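You operate a simulated robot arm through the tools that you are given. There is no shell and no other tool.

You are at the controls of a simulated robot arm. One attempt, no reset.

JOB
Lock ball 2 on the turntable, shut the hood, run the dark test and switch off.

It is judged by the outcome, as a careful person would: the job done as asked, and still so three seconds after it is handed in. It fails if anything else is knocked over, pushed out of place, dropped, spilled or broken.

ROBOT AND FRAMES
A 7-joint arm with a two-finger parallel gripper, fixed in place. Base frame: the origin is on the floor under the middle of its stand, x ahead of it, y to its left, z up; the work surface is at about z = 0.783. Units: m, degrees, N and s.
It reaches about 1.372 m from its shoulder. Its first joint turns from -149.0 to 149.0 degrees. Payload 3.43 kg.
The tool frame sits at the grasp point between the pads (the TCP): z along the fingers, y along the line on which they close. The tips reach 0.03 m beyond it. Largest opening 0.094 m; finger width 0.028, thickness 0.01; the body of the gripper, 0.05 by 0.096 m, starts 0.055 m behind the TCP.
Orientation is that of the tool frame in the base frame, as a unit quaternion [x, y, z, w]. With the fingers straight down and closing along the base's y, the tool's x points along the base's -x, its y along +y and its z along -z.

CONTROLS
- The arm moves only by the tool nudge_tool. Its argument "steps" is text: rows parted by semicolons, each of 7 numbers parted by spaces: the shift along the tool's x, y, z in m, then the turn, a rotation vector about the tool's x, y, z in degrees, then the opening in per cent of the stroke, from 0 (shut) to 100 (fully open). In form: tx ty tz rx ry rz grip; .... A call has 1 to 20 rows; each row is the pose to reach, as a shift and turn from the pose commanded when the call began, along the tool's axes at that moment. Rows are played at 5 a second. More than 0.05 m and 8.6 degrees between two rows, or a gripper value outside its range, and nothing of the call is played. A pose out of reach is approached as far as the arm can. The call stops where the force on the tool passes 90 N (or 10 N more than at its start, if that is more) or the arm is blocked; 0.2 s more then pass. The fingers move at their own pace (about 0.045 m/s each) and stop on an object; they squeeze with about 32 N. The grip force told is the motor's: it shows also when the fingers shut on nothing. Time passes only in rows, and 0.2 s behind the last, so rows that repeat a pose let the fingers close. The reply holds the time, the measured pose of the TCP, the force on the tool along the base axes, the opening and the grip force, in the units named above and with some noise, with the torque about the TCP (base axes, N m) and any sound that the robot's microphone picked up, and new pictures: "views" is both (left out), scene, wrist or none.
- Cameras (640 x 400 px; columns grow to the right, rows downward): "scene" is fixed at [0.049, 0.6505, 1.612]; the picture's right is [-0.86, -0.50, 0.00], its down [-0.20, 0.35, -0.92] and it looks along [0.46, -0.79, -0.40] (base axes); focal length 309 px, centre (320, 200). "wrist" rides on the gripper at [0.076, 0.014, -0.103] in the tool frame; the picture's right is [-0.18, 0.98, 0.00], its down [-0.75, -0.14, -0.64] and it looks along [-0.63, -0.12, 0.77] (tool axes); focal length 243 px, centre (320, 200). There is no depth. A picture from a camera that has moved, and an enlarged one, comes with that camera's place and axes in the base frame and with its lens.
- close_up(camera, box): a new picture of the part [left, top, right, bottom] of that camera's present view, enlarged. No time passes.
- close_job(): hands the job in; it is judged then, once.

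Places have to be worked out from the pictures, the camera data and where the tool is seen. Open the gripper and draw the arm clear of the work before you hand the job in, unless the task says otherwise.

The tools are called after "Call:" as a command line: name --argument value ..., lists and objects as JSON in quotes. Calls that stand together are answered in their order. nudge_tool: Moves the arm, as the interface text tells. Its arguments: {"type":"object","properties":{"steps":{"type":"string"},"views":{"type":"string","enum":["both","scene","wrist","none"]}},"required":["steps"]} The other tools are called the same way: close_up (camera, box) takes an enlarged picture of a part of a camera's view; close_job () hands the job in.

At the start:

```text
time_s: 0.0
ee_pos: [0.4247, -0.8925, 1.2581]
tcp_rot: [-0.001, 1.0, -0.001, 0.001]
force: [0.2, 0.0, 0.8]
moment: [-0.01, -0.04, 0.0]
gripper_width: 0.0942
gripper_force: 0.0
```

scene: 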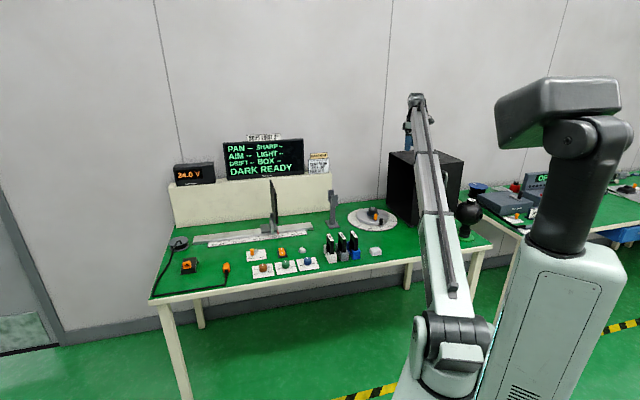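
wrist: 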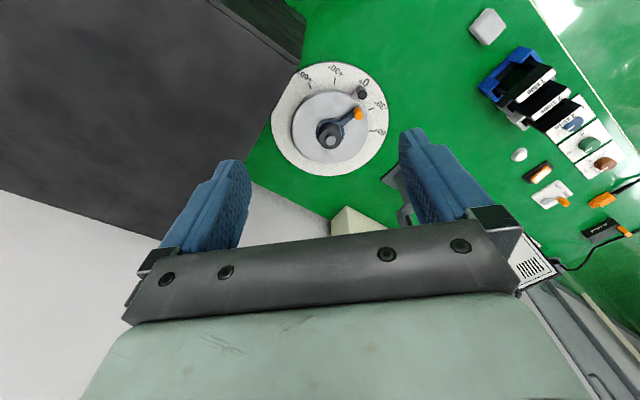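

The pictures show a bench with a turntable, a black box (hood), three balls or lamps, switches and a display reading "DARK READY". I'll enlarge parts of both views before I move anything.

Call:
close_up --camera "scene" --box '[150, 120, 350, 245]'

Call:
close_up --camera "scene" --box '[150, 220, 400, 310]'

Call:
close_up --camera "scene" --box '[320, 140, 500, 260]'

Call:
close_up --camera "scene" --box '[440, 140, 640, 265]'

Call:
close_up --camera "wrist" --box '[440, 0, 640, 125]'

Call:
close_up --camera "wrist" --box '[480, 120, 640, 300]'

Call:
close_up --camera "wrist" --box '[240, 40, 420, 200]'

```text
3.20 times, centred on (250, 182) of scene
camera zoom: at [0.049, 0.6505, 1.612], right [-0.86, -0.5, 0.0], down [-0.2, 0.35, -0.92], along [0.46, -0.79, -0.4], focal length 988 px, centre (544, 256)
```

zoom: 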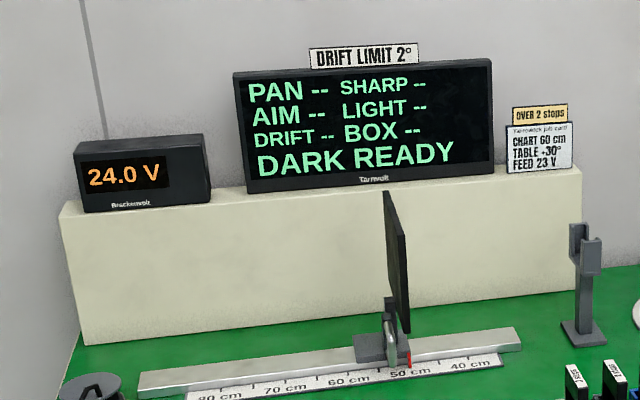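

```text
2.56 times, centred on (275, 265) of scene
camera zoom: at [0.049, 0.6505, 1.612], right [-0.86, -0.5, 0.0], down [-0.2, 0.35, -0.92], along [0.46, -0.79, -0.4], focal length 791 px, centre (435, 34)
```

zoom: 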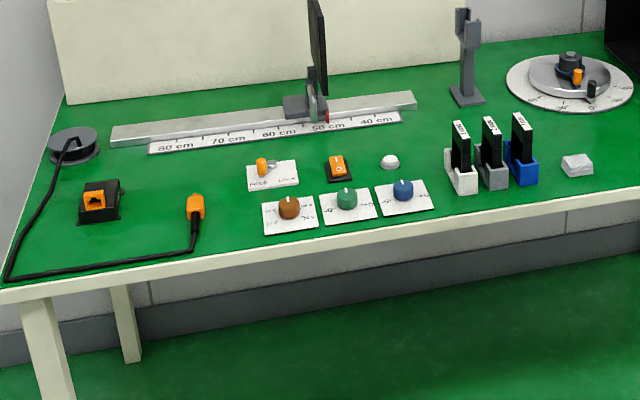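

```text
3.33 times, centred on (410, 200) of scene
camera zoom: at [0.049, 0.6505, 1.612], right [-0.86, -0.5, 0.0], down [-0.2, 0.35, -0.92], along [0.46, -0.79, -0.4], focal length 1030 px, centre (20, 200)
```

zoom: 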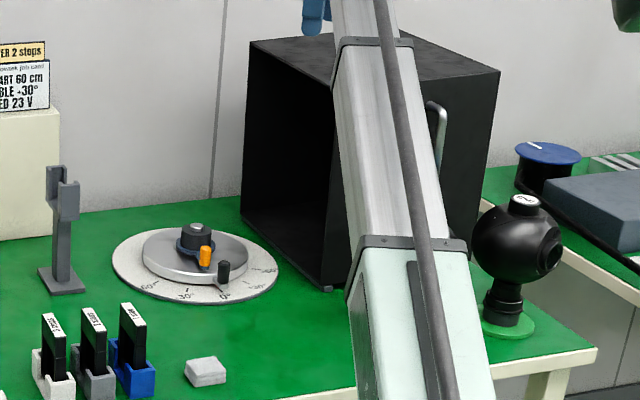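

```text
3.20 times, centred on (540, 202) of scene
camera zoom: at [0.049, 0.6505, 1.612], right [-0.86, -0.5, 0.0], down [-0.2, 0.35, -0.92], along [0.46, -0.79, -0.4], focal length 988 px, centre (-384, 192)
```

zoom: 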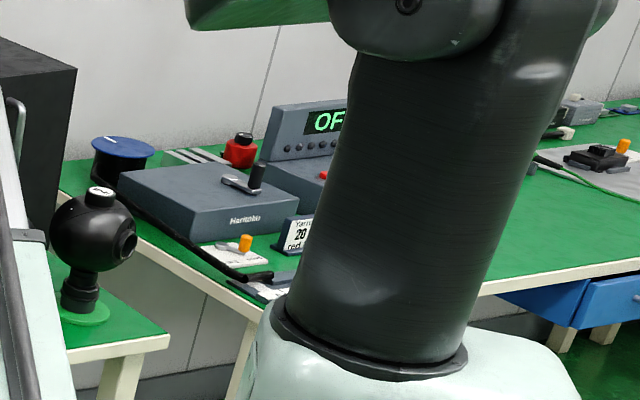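

```text
3.20 times, centred on (540, 62) of wrist
camera zoom: at [0.3484, -0.8773, 1.3614], right [0.18, 0.98, 0.0], down [0.75, -0.14, 0.64], along [0.63, -0.12, -0.77], focal length 776 px, centre (-384, 640)
```

zoom: 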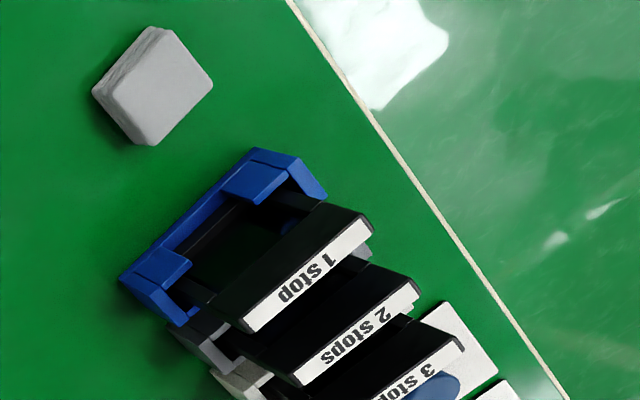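

```text
2.22 times, centred on (560, 210) of wrist
camera zoom: at [0.3484, -0.8773, 1.3614], right [0.18, 0.98, 0.0], down [0.75, -0.14, 0.64], along [0.63, -0.12, -0.77], focal length 539 px, centre (-213, 178)
```

zoom: 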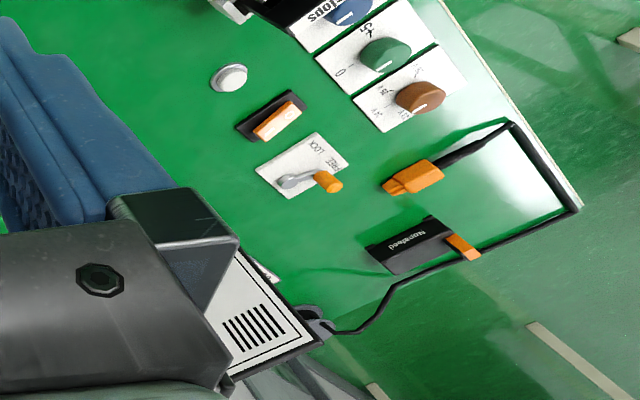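

```text
2.50 times, centred on (330, 120) of wrist
camera zoom: at [0.3484, -0.8773, 1.3614], right [0.18, 0.98, 0.0], down [0.75, -0.14, 0.64], along [0.63, -0.12, -0.77], focal length 606 px, centre (295, 400)
```

zoom: 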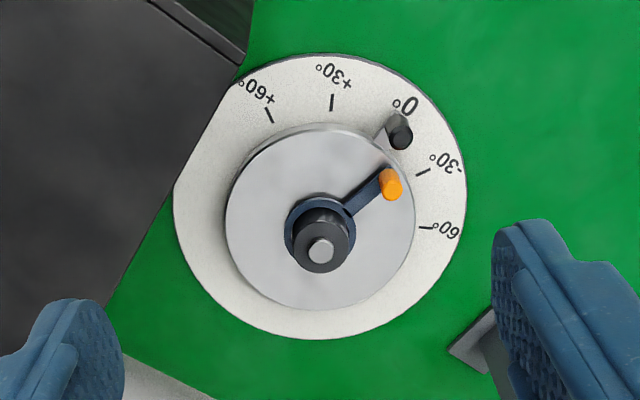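

The bench runs diagonally, with its front edge along (1,1). A black spherical camera sits on a green pad beside the hood, so I'll zoom in on it, the labels and the controls.

Call:
close_up --camera "scene" --box '[445, 180, 509, 250]'

Call:
close_up --camera "scene" --box '[236, 236, 332, 286]'

Call:
close_up --camera "scene" --box '[300, 145, 340, 175]'

Call:
close_up --camera "scene" --box '[340, 190, 430, 246]'

Call:
close_up --camera "scene" --box '[150, 225, 246, 300]'

Call:
close_up --camera "wrist" --box '[540, 80, 640, 200]'

Call:
close_up --camera "wrist" --box '[0, 0, 320, 200]'

```text
5.71 times, centred on (477, 215) of scene
camera zoom: at [0.049, 0.6505, 1.612], right [-0.86, -0.5, 0.0], down [-0.2, 0.35, -0.92], along [0.46, -0.79, -0.4], focal length 1765 px, centre (-577, 114)
```

zoom: 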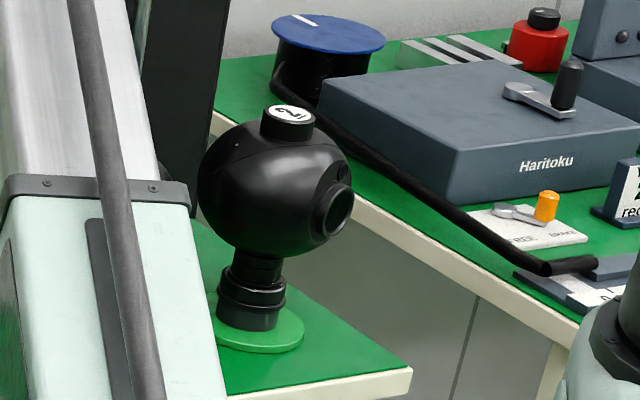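

```text
6.67 times, centred on (284, 261) of scene
camera zoom: at [0.049, 0.6505, 1.612], right [-0.86, -0.5, 0.0], down [-0.2, 0.35, -0.92], along [0.46, -0.79, -0.4], focal length 2059 px, centre (560, -207)
```

zoom: 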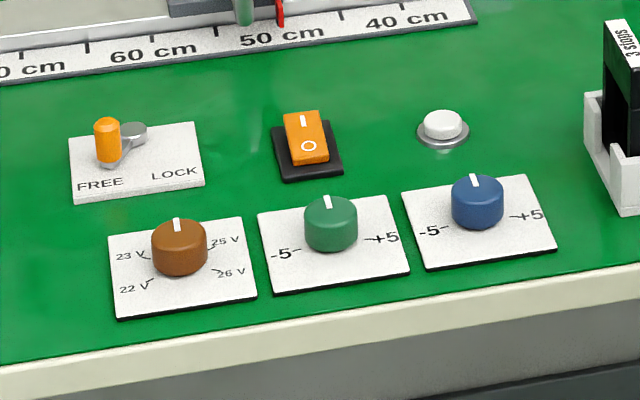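

```text
13.33 times, centred on (320, 160) of scene
camera zoom: at [0.049, 0.6505, 1.612], right [-0.86, -0.5, 0.0], down [-0.2, 0.35, -0.92], along [0.46, -0.79, -0.4], focal length 4118 px, centre (320, 733)
```

zoom: 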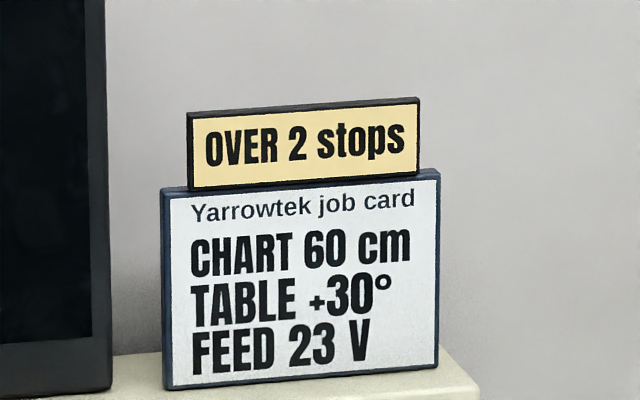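

```text
7.11 times, centred on (385, 218) of scene
camera zoom: at [0.049, 0.6505, 1.612], right [-0.86, -0.5, 0.0], down [-0.2, 0.35, -0.92], along [0.46, -0.79, -0.4], focal length 2196 px, centre (-142, 72)
```

zoom: 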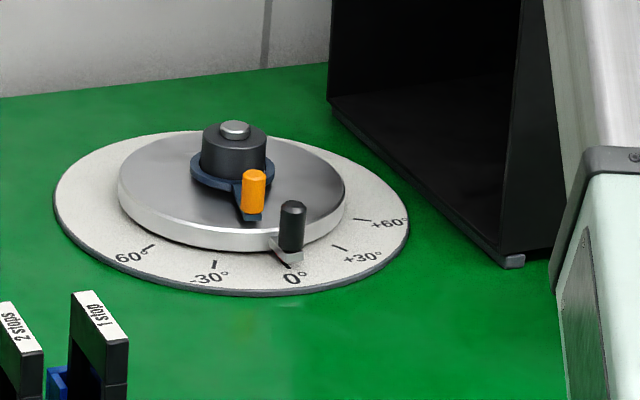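

```text
5.33 times, centred on (198, 262) of scene
camera zoom: at [0.049, 0.6505, 1.612], right [-0.86, -0.5, 0.0], down [-0.2, 0.35, -0.92], along [0.46, -0.79, -0.4], focal length 1647 px, centre (971, -133)
```

zoom: 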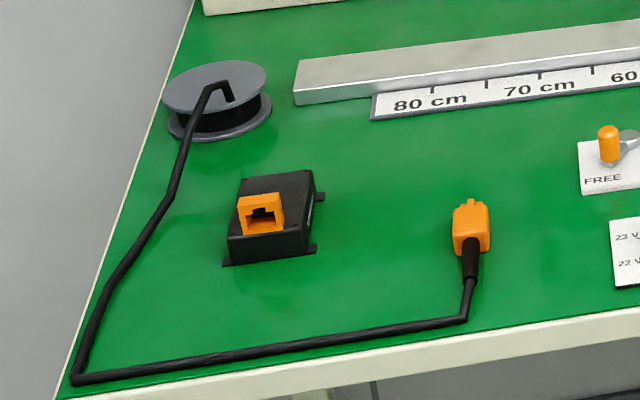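

```text
3.33 times, centred on (590, 140) of wrist
camera zoom: at [0.3484, -0.8773, 1.3614], right [0.18, 0.98, 0.0], down [0.75, -0.14, 0.64], along [0.63, -0.12, -0.77], focal length 809 px, centre (-580, 400)
```

zoom: 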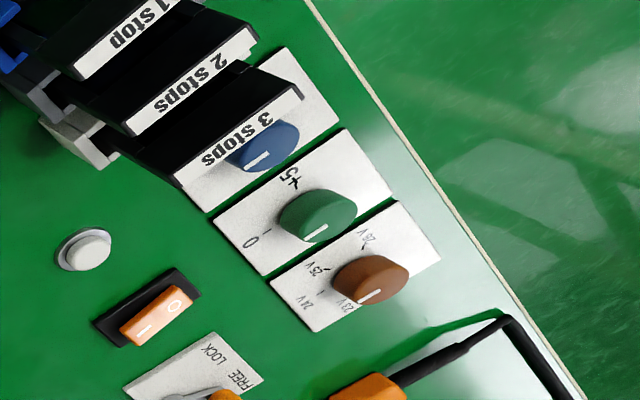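

```text
2.00 times, centred on (160, 100) of wrist
camera zoom: at [0.3484, -0.8773, 1.3614], right [0.18, 0.98, 0.0], down [0.75, -0.14, 0.64], along [0.63, -0.12, -0.77], focal length 485 px, centre (640, 400)
```

zoom: 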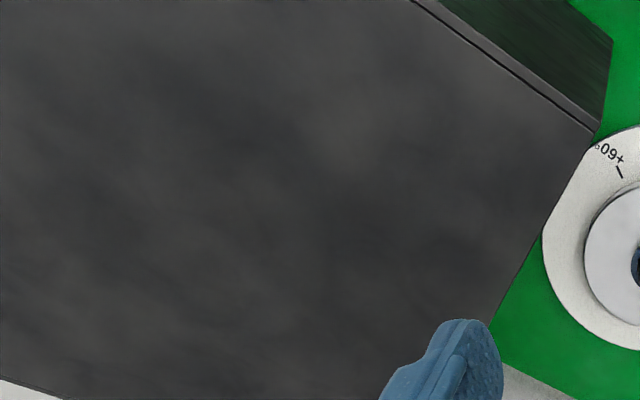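

Ball 2 is the black sphere with a "2" on its top knob, standing on a green pad near (0.09, -0.93). I'll swing the wrist camera round to look at the ball, hood and hub from the front, staying high.

Call:
nudge_tool --steps "0.0173 0.0282 -0.0036 0 0 8.18 100; 0.0346 0.0564 -0.0072 0 0 16.36 100; 0.0519 0.0846 -0.0108 0 0 24.54 100; 0.0692 0.1128 -0.0144 0 0 32.72 100; 0.0865 0.141 -0.018 0 0 40.9 100; 0.1038 0.1692 -0.0216 0 0 49.08 100; 0.1211 0.1974 -0.0252 0 0 57.26 100; 0.1384 0.2256 -0.0288 0 0 65.44 100; 0.1557 0.2538 -0.0324 0 0 73.62 100; 0.173 0.282 -0.036 0 0 81.8 100; 0.19 0.31 -0.04 0 0 90 100; 0.19 0.31 -0.04 0 0 90 100" --views "both"

```text
time_s: 1.2
ee_pos: [0.3512, -0.78, 1.2385]
tcp_rot: [0.326, 0.945, -0.026, 0.021]
force: [4.0, -1.6, -4.4]
moment: [-0.11, 0.23, -0.16]
gripper_width: 0.0938
gripper_force: 0.1
out of reach, approached as far as the arm can: row 1, 2, 3, 4, 5
stopped in row 5: the force on the tool passed its limit at 104 N (the readings are from after the stop); the commanded pose is now the measured one
camera wrist: at [0.2973, -0.7149, 1.3381], right [0.75, 0.66, -0.02], down [0.49, -0.53, 0.69], along [0.44, -0.53, -0.72], focal length 243 px, centre (320, 200)
```

scene: 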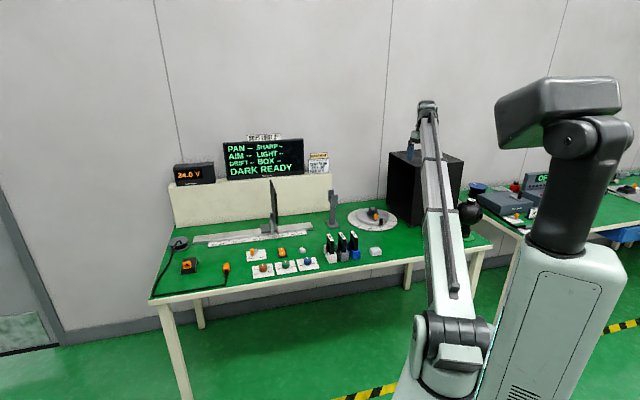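
wrist: 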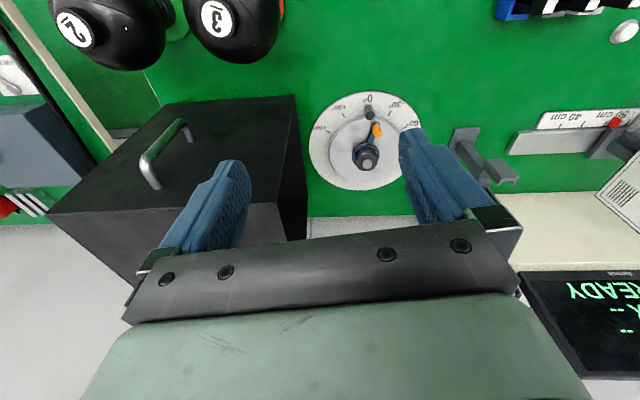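

The wrist view now shows two balls, 2 and 3, standing side by side. The move stopped on force and was reported out of reach, so I'll check whether the forearm touched anything and how the arm is posed.

Call:
close_up --camera "scene" --box '[380, 60, 640, 400]'

Call:
close_up --camera "scene" --box '[380, 80, 500, 260]'

Call:
close_up --camera "wrist" --box '[0, 0, 320, 200]'

Call:
close_up --camera "wrist" --box '[290, 70, 450, 200]'

```text
1.18 times, centred on (510, 230) of scene
camera zoom: at [0.049, 0.6505, 1.612], right [-0.86, -0.5, 0.0], down [-0.2, 0.35, -0.92], along [0.46, -0.79, -0.4], focal length 363 px, centre (96, 165)
```

zoom: 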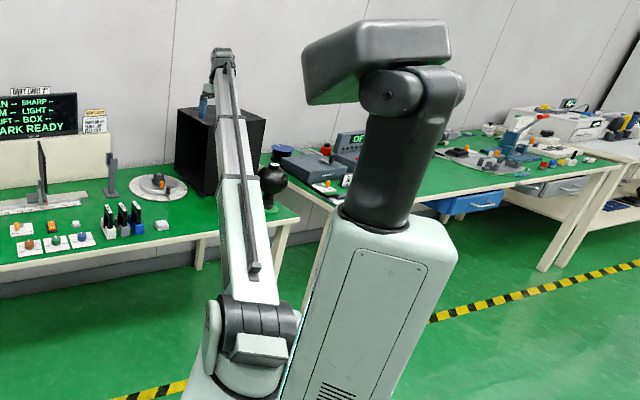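

```text
2.22 times, centred on (440, 170) of scene
camera zoom: at [0.049, 0.6505, 1.612], right [-0.86, -0.5, 0.0], down [-0.2, 0.35, -0.92], along [0.46, -0.79, -0.4], focal length 686 px, centre (53, 267)
```

zoom: 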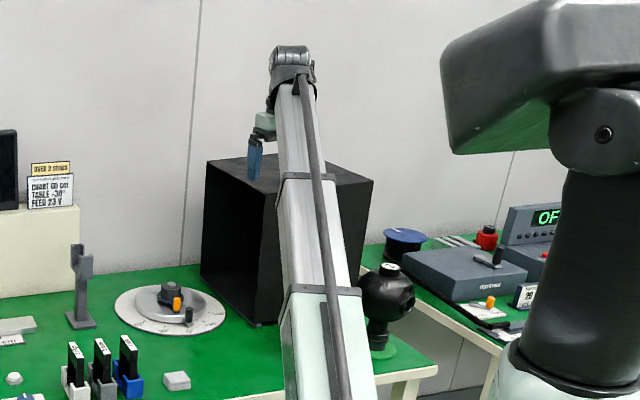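

```text
2.00 times, centred on (160, 100) of wrist
camera zoom: at [0.2973, -0.7149, 1.3381], right [0.75, 0.66, -0.02], down [0.49, -0.53, 0.69], along [0.44, -0.53, -0.72], focal length 485 px, centre (640, 400)
```

zoom: 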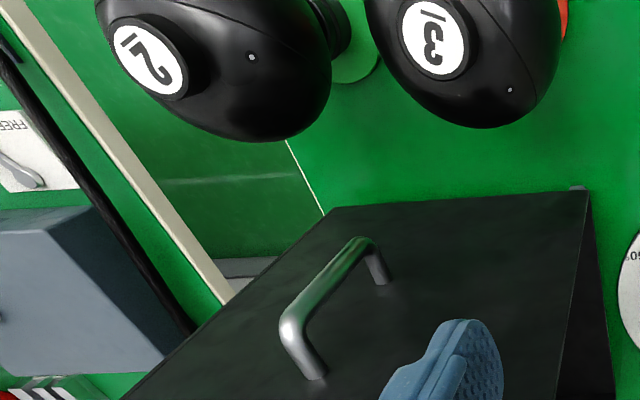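

```text
3.08 times, centred on (370, 135) of wrist
camera zoom: at [0.2973, -0.7149, 1.3381], right [0.75, 0.66, -0.02], down [0.49, -0.53, 0.69], along [0.44, -0.53, -0.72], focal length 746 px, centre (166, 400)
```

zoom: 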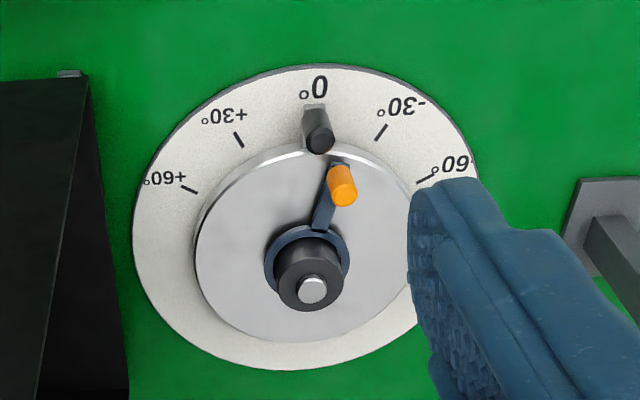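

Nothing has moved on the bench. The reach limit looks like a wrist-angle limit when the arm is high and close, so I'll go lower, square the tool to the bench and look at the control panel from above.

Call:
nudge_tool --steps "0.0008 0.0459 0.0096 -0.13 0.24 0.49 100; 0.0016 0.0918 0.0193 -0.26 0.48 0.99 100; 0.0024 0.1377 0.0289 -0.39 0.72 1.48 100; 0.0032 0.1837 0.0386 -0.52 0.96 1.97 100; 0.004 0.2296 0.0482 -0.65 1.2 2.47 100; 0.0048 0.2755 0.0579 -0.78 1.44 2.96 100; 0.0056 0.3214 0.0675 -0.9 1.69 3.46 100; 0.0065 0.3673 0.0771 -1.03 1.93 3.95 100; 0.0073 0.4132 0.0868 -1.16 2.17 4.44 100; 0.0081 0.4591 0.0964 -1.29 2.41 4.94 100; 0.0089 0.5051 0.1061 -1.42 2.65 5.43 100; 0.0097 0.551 0.1157 -1.55 2.89 5.92 100; 0.0105 0.5969 0.1254 -1.68 3.13 6.42 100; 0.0113 0.6428 0.135 -1.81 3.37 6.91 100; 0.0113 0.6428 0.135 -1.81 3.37 6.91 100" --views "both"

```text
time_s: 1.8
ee_pos: [0.4001, -0.7215, 1.2217]
tcp_rot: [0.328, 0.944, -0.028, 0.024]
force: [11.2, -4.1, -13.1]
moment: [-0.64, 0.73, -0.68]
gripper_width: 0.094
gripper_force: 0.1
stopped in row 2: the force on the tool passed its limit at 94 N (the readings are from after the stop); the commanded pose is now the measured one
camera wrist: at [0.346, -0.6556, 1.3189], right [0.75, 0.66, -0.02], down [0.49, -0.53, 0.69], along [0.44, -0.53, -0.72], focal length 243 px, centre (320, 200)
```

scene: 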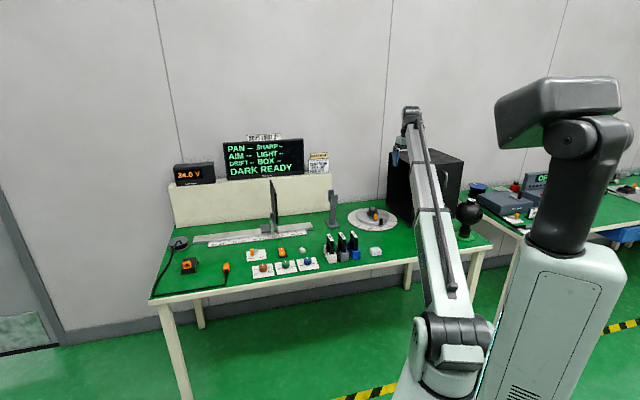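
wrist: 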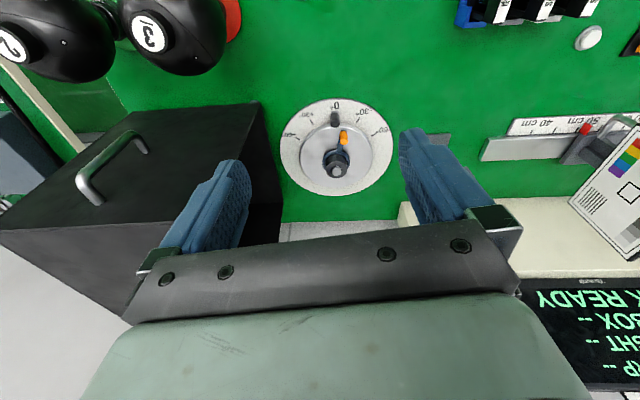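

The force stop came from moving too fast: the same inertial load appears with nothing near the tool. I'll use slow ramps, go down and left, and square the tool to the bench.

Call:
nudge_tool --steps "0.0001 0.0042 0.0023 -0.03 0.06 0.1 100; 0.0004 0.0127 0.0068 -0.09 0.17 0.3 100; 0.0007 0.0255 0.0135 -0.17 0.34 0.6 100; 0.0012 0.0425 0.0225 -0.29 0.57 1.0 100; 0.0018 0.0623 0.033 -0.42 0.83 1.46 100; 0.0023 0.0822 0.0435 -0.55 1.1 1.93 100; 0.0029 0.102 0.054 -0.69 1.36 2.39 100; 0.0034 0.1218 0.0645 -0.82 1.63 2.86 100; 0.004 0.1417 0.075 -0.96 1.89 3.33 100; 0.0046 0.1615 0.0855 -1.09 2.15 3.79 100; 0.0051 0.1813 0.096 -1.22 2.42 4.26 100; 0.0057 0.2011 0.1065 -1.36 2.68 4.72 100; 0.0062 0.221 0.117 -1.49 2.95 5.19 100; 0.0068 0.2408 0.1275 -1.62 3.21 5.65 100; 0.0073 0.2578 0.1365 -1.74 3.44 6.05 100; 0.0076 0.2706 0.1433 -1.82 3.61 6.35 100; 0.0079 0.2791 0.1478 -1.88 3.72 6.55 100; 0.008 0.2833 0.15 -1.91 3.78 6.65 100; 0.008 0.2833 0.15 -1.91 3.78 6.65 100" --views "both"

```text
time_s: 5.8
ee_pos: [0.5727, -0.5017, 1.061]
tcp_rot: [0.381, 0.925, 0.002, -0.001]
force: [-0.6, -0.2, 0.0]
moment: [-0.03, 0.0, 0.03]
gripper_width: 0.0942
gripper_force: 0.0
camera wrist: at [0.5281, -0.4386, 1.1652], right [0.82, 0.57, 0.0], down [0.44, -0.63, 0.64], along [0.36, -0.53, -0.77], focal length 243 px, centre (320, 200)
```

scene: 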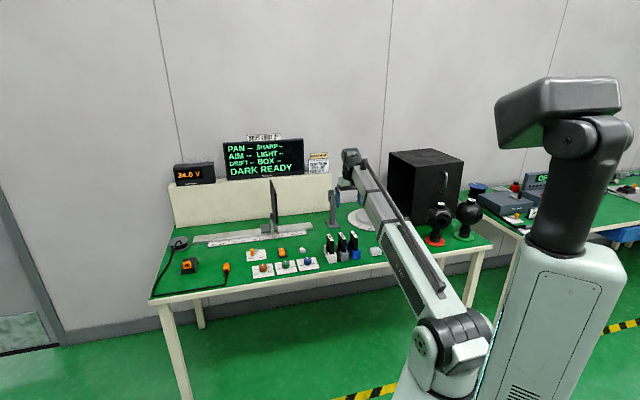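
wrist: 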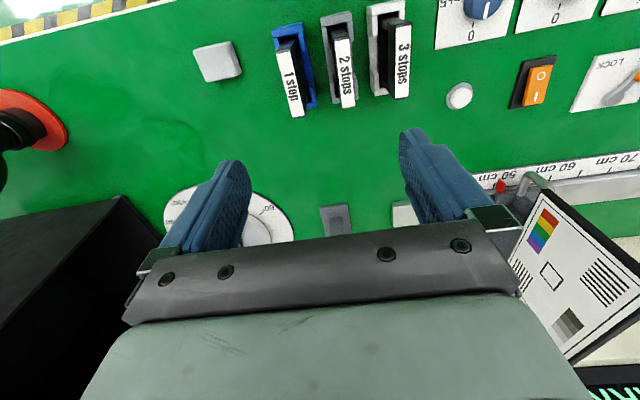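

The slow moves work and the tool is now square to the bench. The scene view is clear of the arm, so I'll zoom in on the balls, the hood and the controls.

Call:
close_up --camera "scene" --box '[380, 140, 500, 250]'

Call:
close_up --camera "wrist" --box '[420, 40, 640, 170]'

Call:
close_up --camera "wrist" --box '[0, 60, 300, 260]'

```text
3.64 times, centred on (440, 195) of scene
camera zoom: at [0.049, 0.6505, 1.612], right [-0.86, -0.5, 0.0], down [-0.2, 0.35, -0.92], along [0.46, -0.79, -0.4], focal length 1123 px, centre (-116, 218)
```

zoom: 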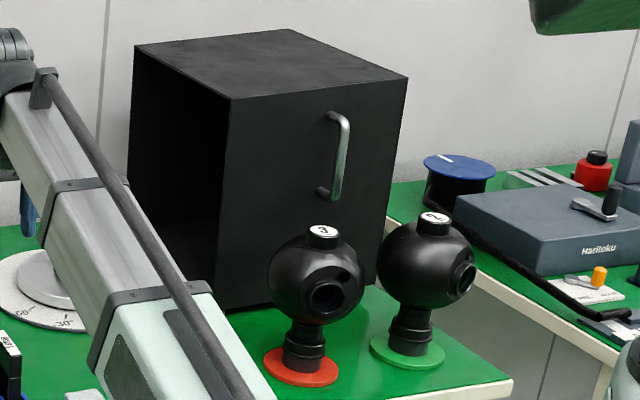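

```text
2.91 times, centred on (530, 105) of wrist
camera zoom: at [0.5281, -0.4386, 1.1652], right [0.82, 0.57, 0.0], down [0.44, -0.63, 0.64], along [0.36, -0.53, -0.77], focal length 706 px, centre (-291, 476)
```

zoom: 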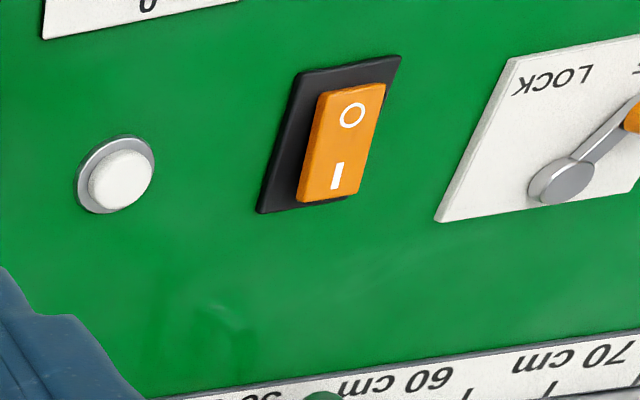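

```text
2.00 times, centred on (150, 160) of wrist
camera zoom: at [0.5281, -0.4386, 1.1652], right [0.82, 0.57, 0.0], down [0.44, -0.63, 0.64], along [0.36, -0.53, -0.77], focal length 485 px, centre (660, 280)
```

zoom: 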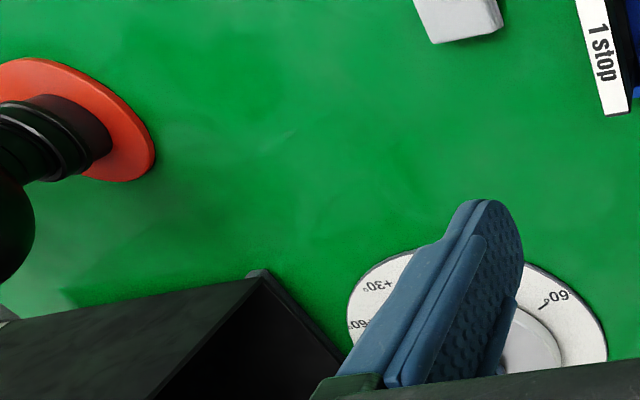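

Ball 3 stands on a red pad and ball 2 on the green pad, and the hood is open toward the turntable with a vertical handle on its front. The rocker, white button and FREE/LOCK lever are clear too; next I'll look closely at the hub on the turntable.

Call:
nudge_tool --steps "-0.0027 -0.0047 0.0012 0 0 0 100; -0.0082 -0.0141 0.0036 0 0 0 100; -0.0163 -0.0282 0.0072 0 0 0 100; -0.0272 -0.047 0.012 0 0 0 100; -0.0381 -0.0658 0.0168 0 0 0 100; -0.049 -0.0846 0.0216 0 0 0 100; -0.0598 -0.1034 0.0264 0 0 0 100; -0.0707 -0.1222 0.0312 0 0 0 100; -0.0816 -0.141 0.036 0 0 0 100; -0.0925 -0.1598 0.0408 0 0 0 100; -0.1034 -0.1786 0.0456 0 0 0 100; -0.1142 -0.1974 0.0504 0 0 0 100; -0.1238 -0.2139 0.0546 0 0 0 100; -0.1306 -0.2256 0.0576 0 0 0 100; -0.1346 -0.2327 0.0594 0 0 0 100; -0.136 -0.235 0.06 0 0 0 100; -0.136 -0.235 0.06 0 0 0 100" --views "both"

```text
time_s: 9.4
ee_pos: [0.5035, -0.765, 1.0006]
tcp_rot: [0.382, 0.924, 0.001, -0.001]
force: [0.4, 0.7, -0.1]
moment: [0.02, 0.02, -0.03]
gripper_width: 0.0939
gripper_force: 0.0
camera wrist: at [0.4591, -0.7016, 1.1039], right [0.82, 0.57, 0.0], down [0.44, -0.63, 0.64], along [0.36, -0.53, -0.77], focal length 243 px, centre (320, 200)
```

scene: 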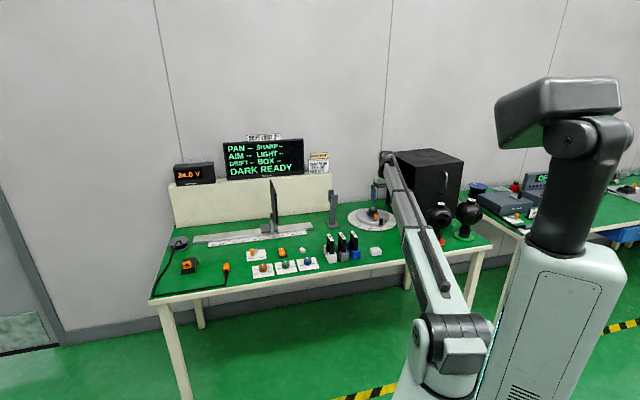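
wrist: 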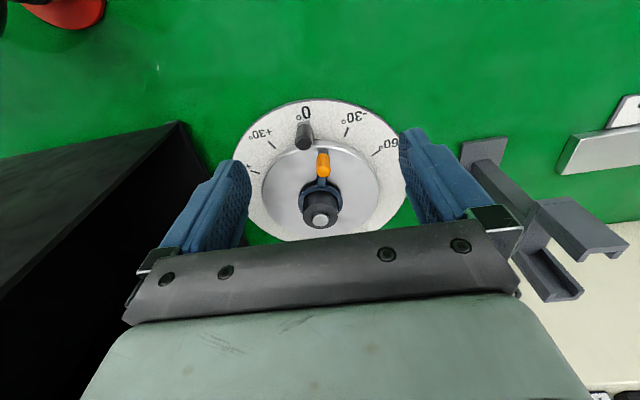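

The turntable is now in view between the fingers, so I'll enlarge the hub, lever and pin, and the lower corner of the hood.

Call:
close_up --camera "wrist" --box '[235, 95, 405, 245]'

Call:
close_up --camera "wrist" --box '[280, 140, 360, 235]'

Call:
close_up --camera "wrist" --box '[0, 90, 240, 300]'

Call:
close_up --camera "wrist" --box '[440, 80, 640, 320]'

Call:
close_up --camera "scene" --box '[345, 195, 405, 235]'

```text
2.67 times, centred on (320, 170) of wrist
camera zoom: at [0.4591, -0.7016, 1.1039], right [0.82, 0.57, 0.0], down [0.44, -0.63, 0.64], along [0.36, -0.53, -0.77], focal length 647 px, centre (320, 280)
```

zoom: 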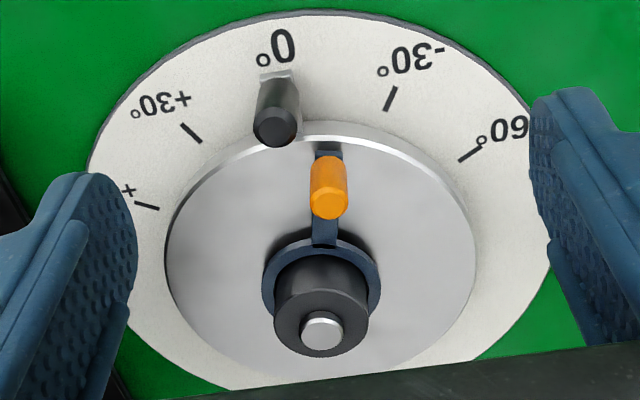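

```text
4.21 times, centred on (320, 188) of wrist
camera zoom: at [0.4591, -0.7016, 1.1039], right [0.82, 0.57, 0.0], down [0.44, -0.63, 0.64], along [0.36, -0.53, -0.77], focal length 1022 px, centre (320, 253)
```

zoom: 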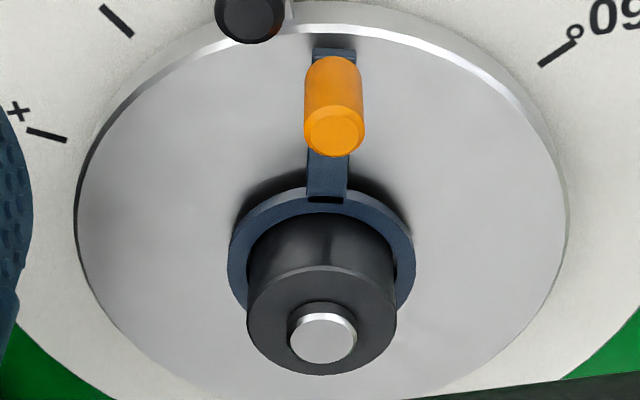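

```text
1.90 times, centred on (120, 195) of wrist
camera zoom: at [0.4591, -0.7016, 1.1039], right [0.82, 0.57, 0.0], down [0.44, -0.63, 0.64], along [0.36, -0.53, -0.77], focal length 462 px, centre (701, 210)
```

zoom: 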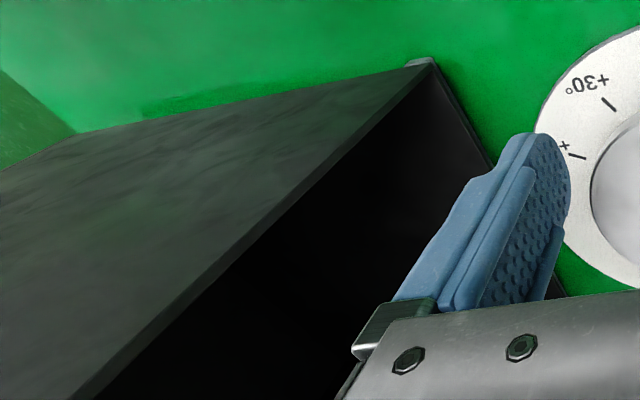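

```text
1.67 times, centred on (540, 200) of wrist
camera zoom: at [0.4591, -0.7016, 1.1039], right [0.82, 0.57, 0.0], down [0.44, -0.63, 0.64], along [0.36, -0.53, -0.77], focal length 404 px, centre (-47, 200)
```

zoom: 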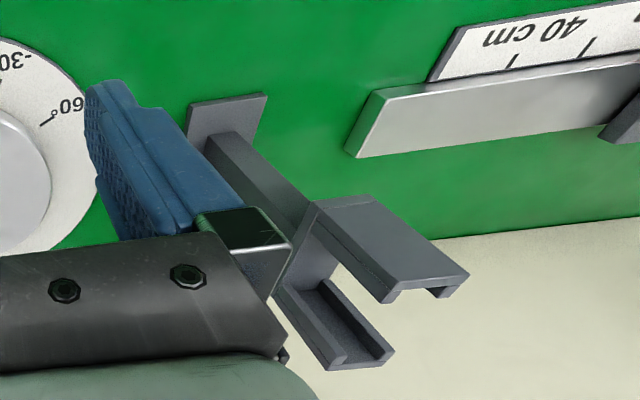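

```text
10.00 times, centred on (375, 215) of scene
camera zoom: at [0.049, 0.6505, 1.612], right [-0.86, -0.5, 0.0], down [-0.2, 0.35, -0.92], along [0.46, -0.79, -0.4], focal length 3089 px, centre (-230, 50)
```

zoom: 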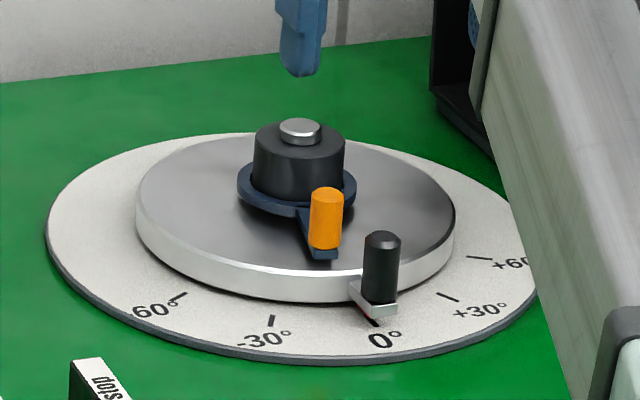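

The hub has a blue clamp ring with an orange lever around a black spigot topped by a silver boss. I'll look closer at the balls' necks to see how they mate, and at the display.

Call:
close_up --camera "scene" --box '[448, 192, 490, 245]'

Call:
close_up --camera "scene" --box '[415, 195, 460, 250]'

Call:
close_up --camera "wrist" --box '[0, 0, 130, 60]'

```text
7.55 times, centred on (469, 218) of scene
camera zoom: at [0.049, 0.6505, 1.612], right [-0.86, -0.5, 0.0], down [-0.2, 0.35, -0.92], along [0.46, -0.79, -0.4], focal length 2331 px, centre (-804, 60)
```

zoom: 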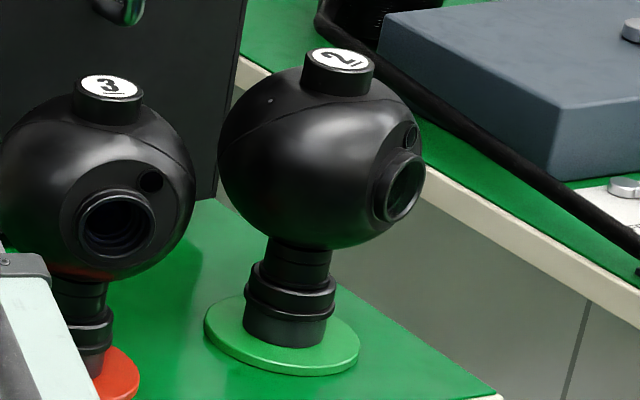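

```text
7.27 times, centred on (438, 222) of scene
camera zoom: at [0.049, 0.6505, 1.612], right [-0.86, -0.5, 0.0], down [-0.2, 0.35, -0.92], along [0.46, -0.79, -0.4], focal length 2246 px, centre (-534, 36)
```

zoom: 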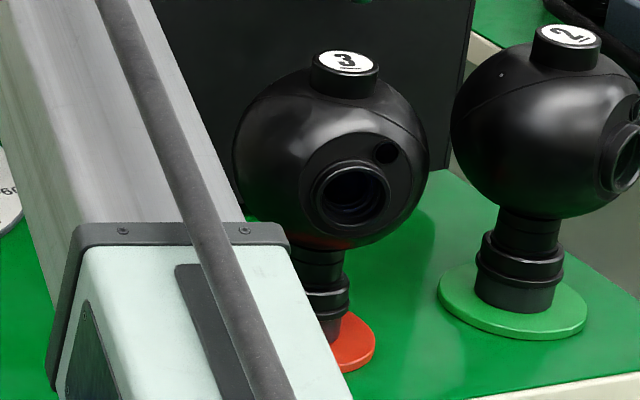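

```text
4.92 times, centred on (65, 30) of wrist
camera zoom: at [0.4591, -0.7016, 1.1039], right [0.82, 0.57, 0.0], down [0.44, -0.63, 0.64], along [0.36, -0.53, -0.77], focal length 1194 px, centre (1575, 1037)
```

zoom: 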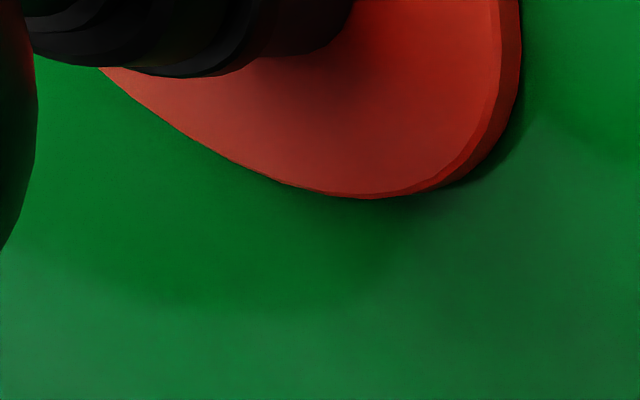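

Hub axis works out near u = -0.214, n = 1.059 in bench coordinates, with the boss top at about z = 0.859. Ball 2 stands near u = -0.60, n = 0.75, with its knob top at about z = 1.0. I'll rise a little and turn the wrist 90° to look into the hood and test the roll range.

Call:
nudge_tool --steps "0 0 -0.004 0 0 2 100; 0 0 -0.012 0 0 6 100; 0 0 -0.022 0 0 12 100; 0 0 -0.034 0 0 18 100; 0 0 -0.046 0 0 25 100; 0 0 -0.058 0 0 32 100; 0 0 -0.07 0 0 39 100; 0 0 -0.08 0 0 46 100; 0 0 -0.09 0 0 53 100; 0 0 -0.1 0 0 60 100; 0 0 -0.1 0 0 67 100; 0 0 -0.1 0 0 74 100; 0 0 -0.1 0 0 80 100; 0 0 -0.1 0 0 85 100; 0 0 -0.1 0 0 88 100; 0 0 -0.1 0 0 90 100; 0 0 -0.1 0 0 90 100" --views "both"

```text
time_s: 13.0
ee_pos: [0.5029, -0.7669, 1.0998]
tcp_rot: [0.923, 0.384, 0.0, -0.002]
force: [-0.3, 0.1, 0.0]
moment: [0.01, 0.0, 0.0]
gripper_width: 0.094
gripper_force: 0.0
camera wrist: at [0.5672, -0.7215, 1.2036], right [0.57, -0.82, 0.0], down [-0.63, -0.44, 0.64], along [-0.53, -0.36, -0.77], focal length 243 px, centre (320, 200)
```

scene: 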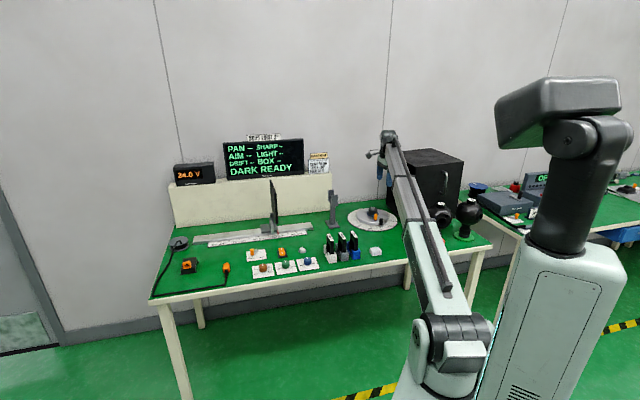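
wrist: 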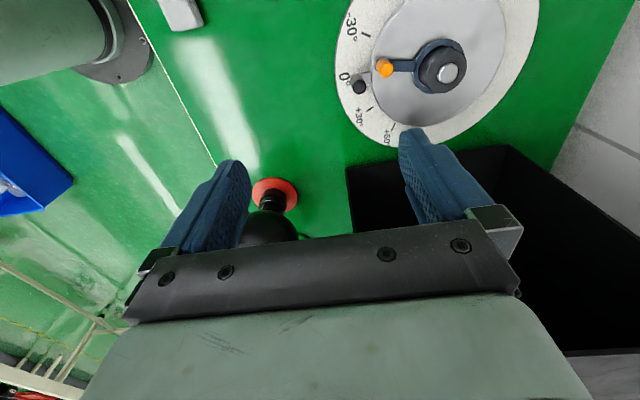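

The wrist rolls freely. I'll zoom in on the hood's open side and lower edges.

Call:
close_up --camera "wrist" --box '[320, 100, 640, 300]'

Call:
close_up --camera "wrist" --box '[320, 0, 560, 160]'

```text
2.00 times, centred on (480, 200) of wrist
camera zoom: at [0.5672, -0.7215, 1.2036], right [0.57, -0.82, 0.0], down [-0.63, -0.44, 0.64], along [-0.53, -0.36, -0.77], focal length 485 px, centre (0, 200)
```

zoom: 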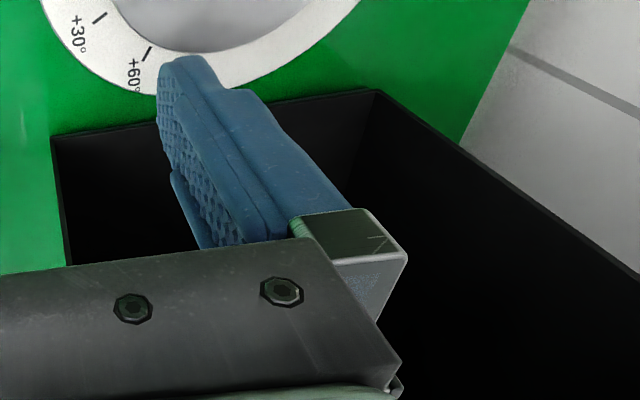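

```text
2.50 times, centred on (440, 80) of wrist
camera zoom: at [0.5672, -0.7215, 1.2036], right [0.57, -0.82, 0.0], down [-0.63, -0.44, 0.64], along [-0.53, -0.36, -0.77], focal length 606 px, centre (20, 500)
```

zoom: 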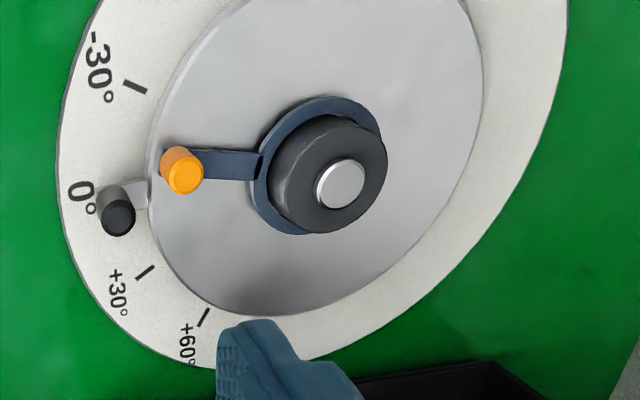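

The hood has a hinge pin at its lower front-left corner and its open side faces the turntable. Its height (about 0.36) matches the span over the dial, so I believe it tips 90° over the turntable. Now I'll go to ball 2, rolling the wrist back on the way and staying in front of the hood and above ball 3.

Call:
nudge_tool --steps "-0.003 -0.0012 -0.0002 0 0 -1.35 100; -0.0102 -0.0039 -0.0005 0 0 -4.5 100; -0.0203 -0.0078 -0.001 0 0 -9 100; -0.0345 -0.0133 -0.0017 0 0 -15.3 100; -0.0487 -0.0187 -0.0024 0 0 -21.6 100; -0.0629 -0.0242 -0.0031 0 0 -27.9 100; -0.0771 -0.0296 -0.0038 0 0 -34.2 100; -0.0914 -0.0351 -0.0045 0 0 -40.5 100; -0.1056 -0.0406 -0.0052 0 0 -46.8 100; -0.1198 -0.046 -0.0059 0 0 -53.1 100; -0.134 -0.0515 -0.0066 0 0 -59.4 100; -0.1482 -0.0569 -0.0073 0 0 -65.7 100; -0.1624 -0.0624 -0.008 0 0 -72 100; -0.1766 -0.0679 -0.0087 0 0 -78.3 100; -0.1888 -0.0725 -0.0093 0 0 -83.7 100; -0.1969 -0.0757 -0.0097 0 0 -87.3 100; -0.203 -0.078 -0.01 0 0 -90 100; -0.203 -0.078 -0.01 0 0 -90 100" --views "wrist"

```text
time_s: 16.8
ee_pos: [0.304, -0.8547, 1.1089]
tcp_rot: [0.38, 0.925, 0.001, -0.001]
force: [0.6, -0.6, -0.3]
moment: [0.0, 0.02, 0.01]
gripper_width: 0.094
gripper_force: 0.0
camera wrist: at [0.2609, -0.7909, 1.2138], right [0.82, 0.57, 0.0], down [0.44, -0.63, 0.64], along [0.36, -0.53, -0.77], focal length 243 px, centre (320, 200)
```

wrist: 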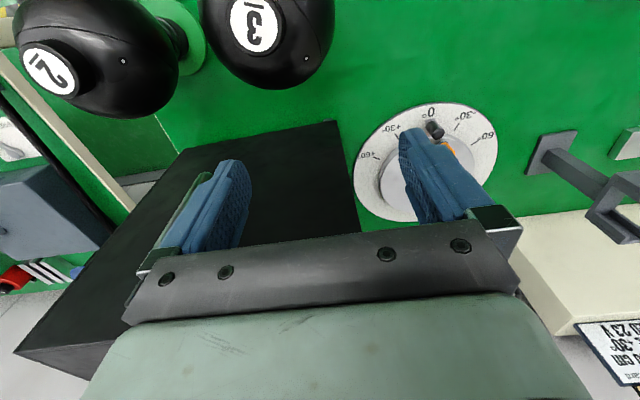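

From this view ball 2's knob is at (u, n) ≈ (-0.597, 0.749) and ball 3 at (-0.422, 0.751). I'll move over ball 2 with the fingers well above its knob and turn the tool so its lens can later face the chart.

Call:
nudge_tool --steps "0.0014 -0.0041 -0.0002 0 0 -0.8 100; 0.0043 -0.0124 -0.0007 0 0 -2.4 100; 0.0086 -0.0249 -0.0013 0 0 -4.8 100; 0.0143 -0.0414 -0.0022 0 0 -8 100; 0.02 -0.058 -0.0031 0 0 -11.2 100; 0.0257 -0.0746 -0.004 0 0 -14.4 100; 0.0315 -0.0912 -0.0048 0 0 -17.6 100; 0.0372 -0.1077 -0.0057 0 0 -20.8 100; 0.0429 -0.1243 -0.0066 0 0 -24 100; 0.0486 -0.1409 -0.0075 0 0 -27.2 100; 0.0543 -0.1575 -0.0084 0 0 -30.4 100; 0.0601 -0.174 -0.0092 0 0 -33.6 100; 0.0651 -0.1886 -0.01 0 0 -36.4 100; 0.0686 -0.1989 -0.0106 0 0 -38.4 100; 0.0708 -0.2051 -0.0109 0 0 -39.6 100; 0.0715 -0.2072 -0.011 0 0 -40 100; 0.0715 -0.2072 -0.011 0 0 -40 100" --views "both"

```text
time_s: 20.4
ee_pos: [0.107, -0.9517, 1.1215]
tcp_rot: [0.042, 0.999, 0.002, 0.0]
force: [-0.3, -0.2, -0.4]
moment: [-0.01, 0.02, 0.0]
gripper_width: 0.094
gripper_force: 0.0
camera wrist: at [0.0333, -0.9308, 1.2251], right [0.27, 0.96, 0.0], down [0.74, -0.21, 0.64], along [0.62, -0.17, -0.77], focal length 243 px, centre (320, 200)
```

scene: 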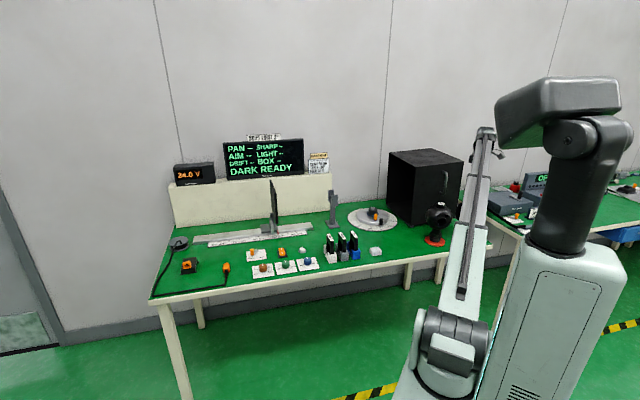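
wrist: 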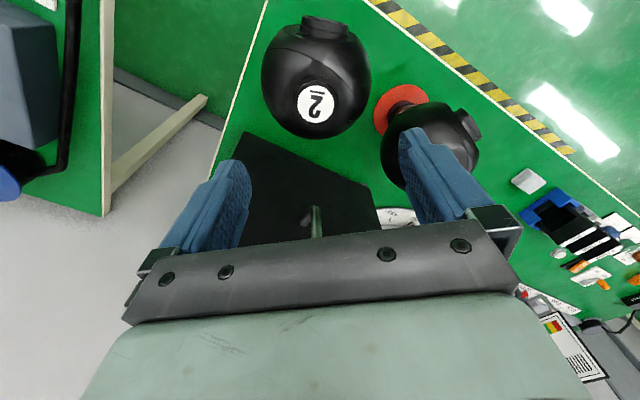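

The knob with "2" is close to the tool axis. I'll zoom to measure its offset and the lens direction.

Call:
close_up --camera "wrist" --box '[240, 0, 400, 150]'

Call:
close_up --camera "scene" --box '[440, 110, 530, 250]'

```text
2.67 times, centred on (320, 75) of wrist
camera zoom: at [0.0333, -0.9308, 1.2251], right [0.27, 0.96, 0.0], down [0.74, -0.21, 0.64], along [0.62, -0.17, -0.77], focal length 647 px, centre (320, 533)
```

zoom: 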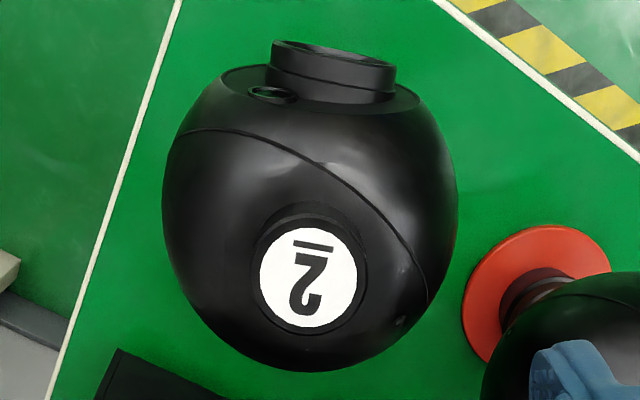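

```text
2.86 times, centred on (485, 180) of scene
camera zoom: at [0.049, 0.6505, 1.612], right [-0.86, -0.5, 0.0], down [-0.2, 0.35, -0.92], along [0.46, -0.79, -0.4], focal length 882 px, centre (-151, 257)
```

zoom: 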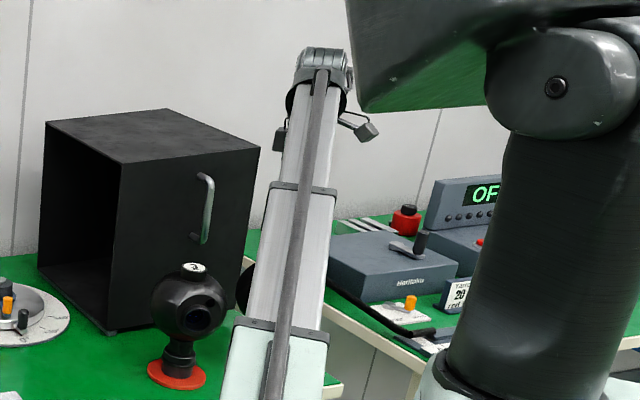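

Knob centre is about 4 mm off the tool axis and the lens points roughly at base angle 155°. I'll correct the offset and come down to just above the knob.

Call:
nudge_tool --steps "0.0005 -0.001 0.004 0 0 0 100; 0.0012 -0.002 0.012 0 0 0 100; 0.0018 -0.003 0.024 0 0 0 100; 0.0023 -0.004 0.038 0 0 0 100; 0.0023 -0.004 0.052 0 0 0 100; 0.0023 -0.004 0.064 0 0 0 100; 0.0023 -0.004 0.074 0 0 0 100; 0.0023 -0.004 0.081 0 0 0 100; 0.0023 -0.004 0.0865 0 0 0 100; 0.0023 -0.004 0.0865 0 0 0 100" --views "wrist"

Call:
close_up --camera "wrist" --box '[220, 40, 420, 220]'

```text
time_s: 22.6
ee_pos: [0.1052, -0.9545, 1.034]
tcp_rot: [0.043, 0.999, 0.001, -0.001]
force: [0.2, 0.3, 0.8]
moment: [-0.01, -0.01, 0.02]
gripper_width: 0.094
gripper_force: 0.1
camera wrist: at [0.0309, -0.9343, 1.138], right [0.27, 0.96, 0.0], down [0.74, -0.21, 0.64], along [0.62, -0.17, -0.77], focal length 243 px, centre (320, 200)
```

wrist: 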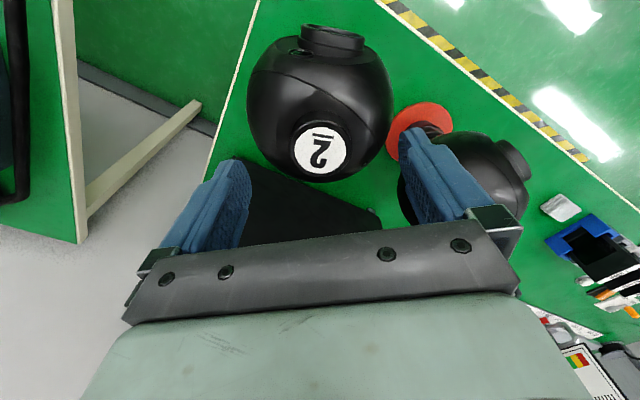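

```text
2.22 times, centred on (320, 130) of wrist
camera zoom: at [0.0309, -0.9343, 1.138], right [0.27, 0.96, 0.0], down [0.74, -0.21, 0.64], along [0.62, -0.17, -0.77], focal length 539 px, centre (320, 356)
```

zoom: 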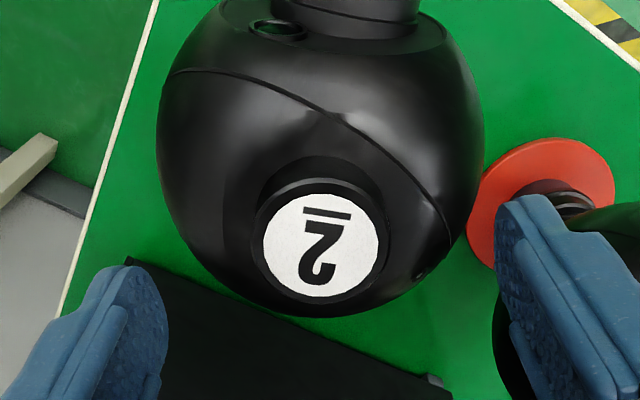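

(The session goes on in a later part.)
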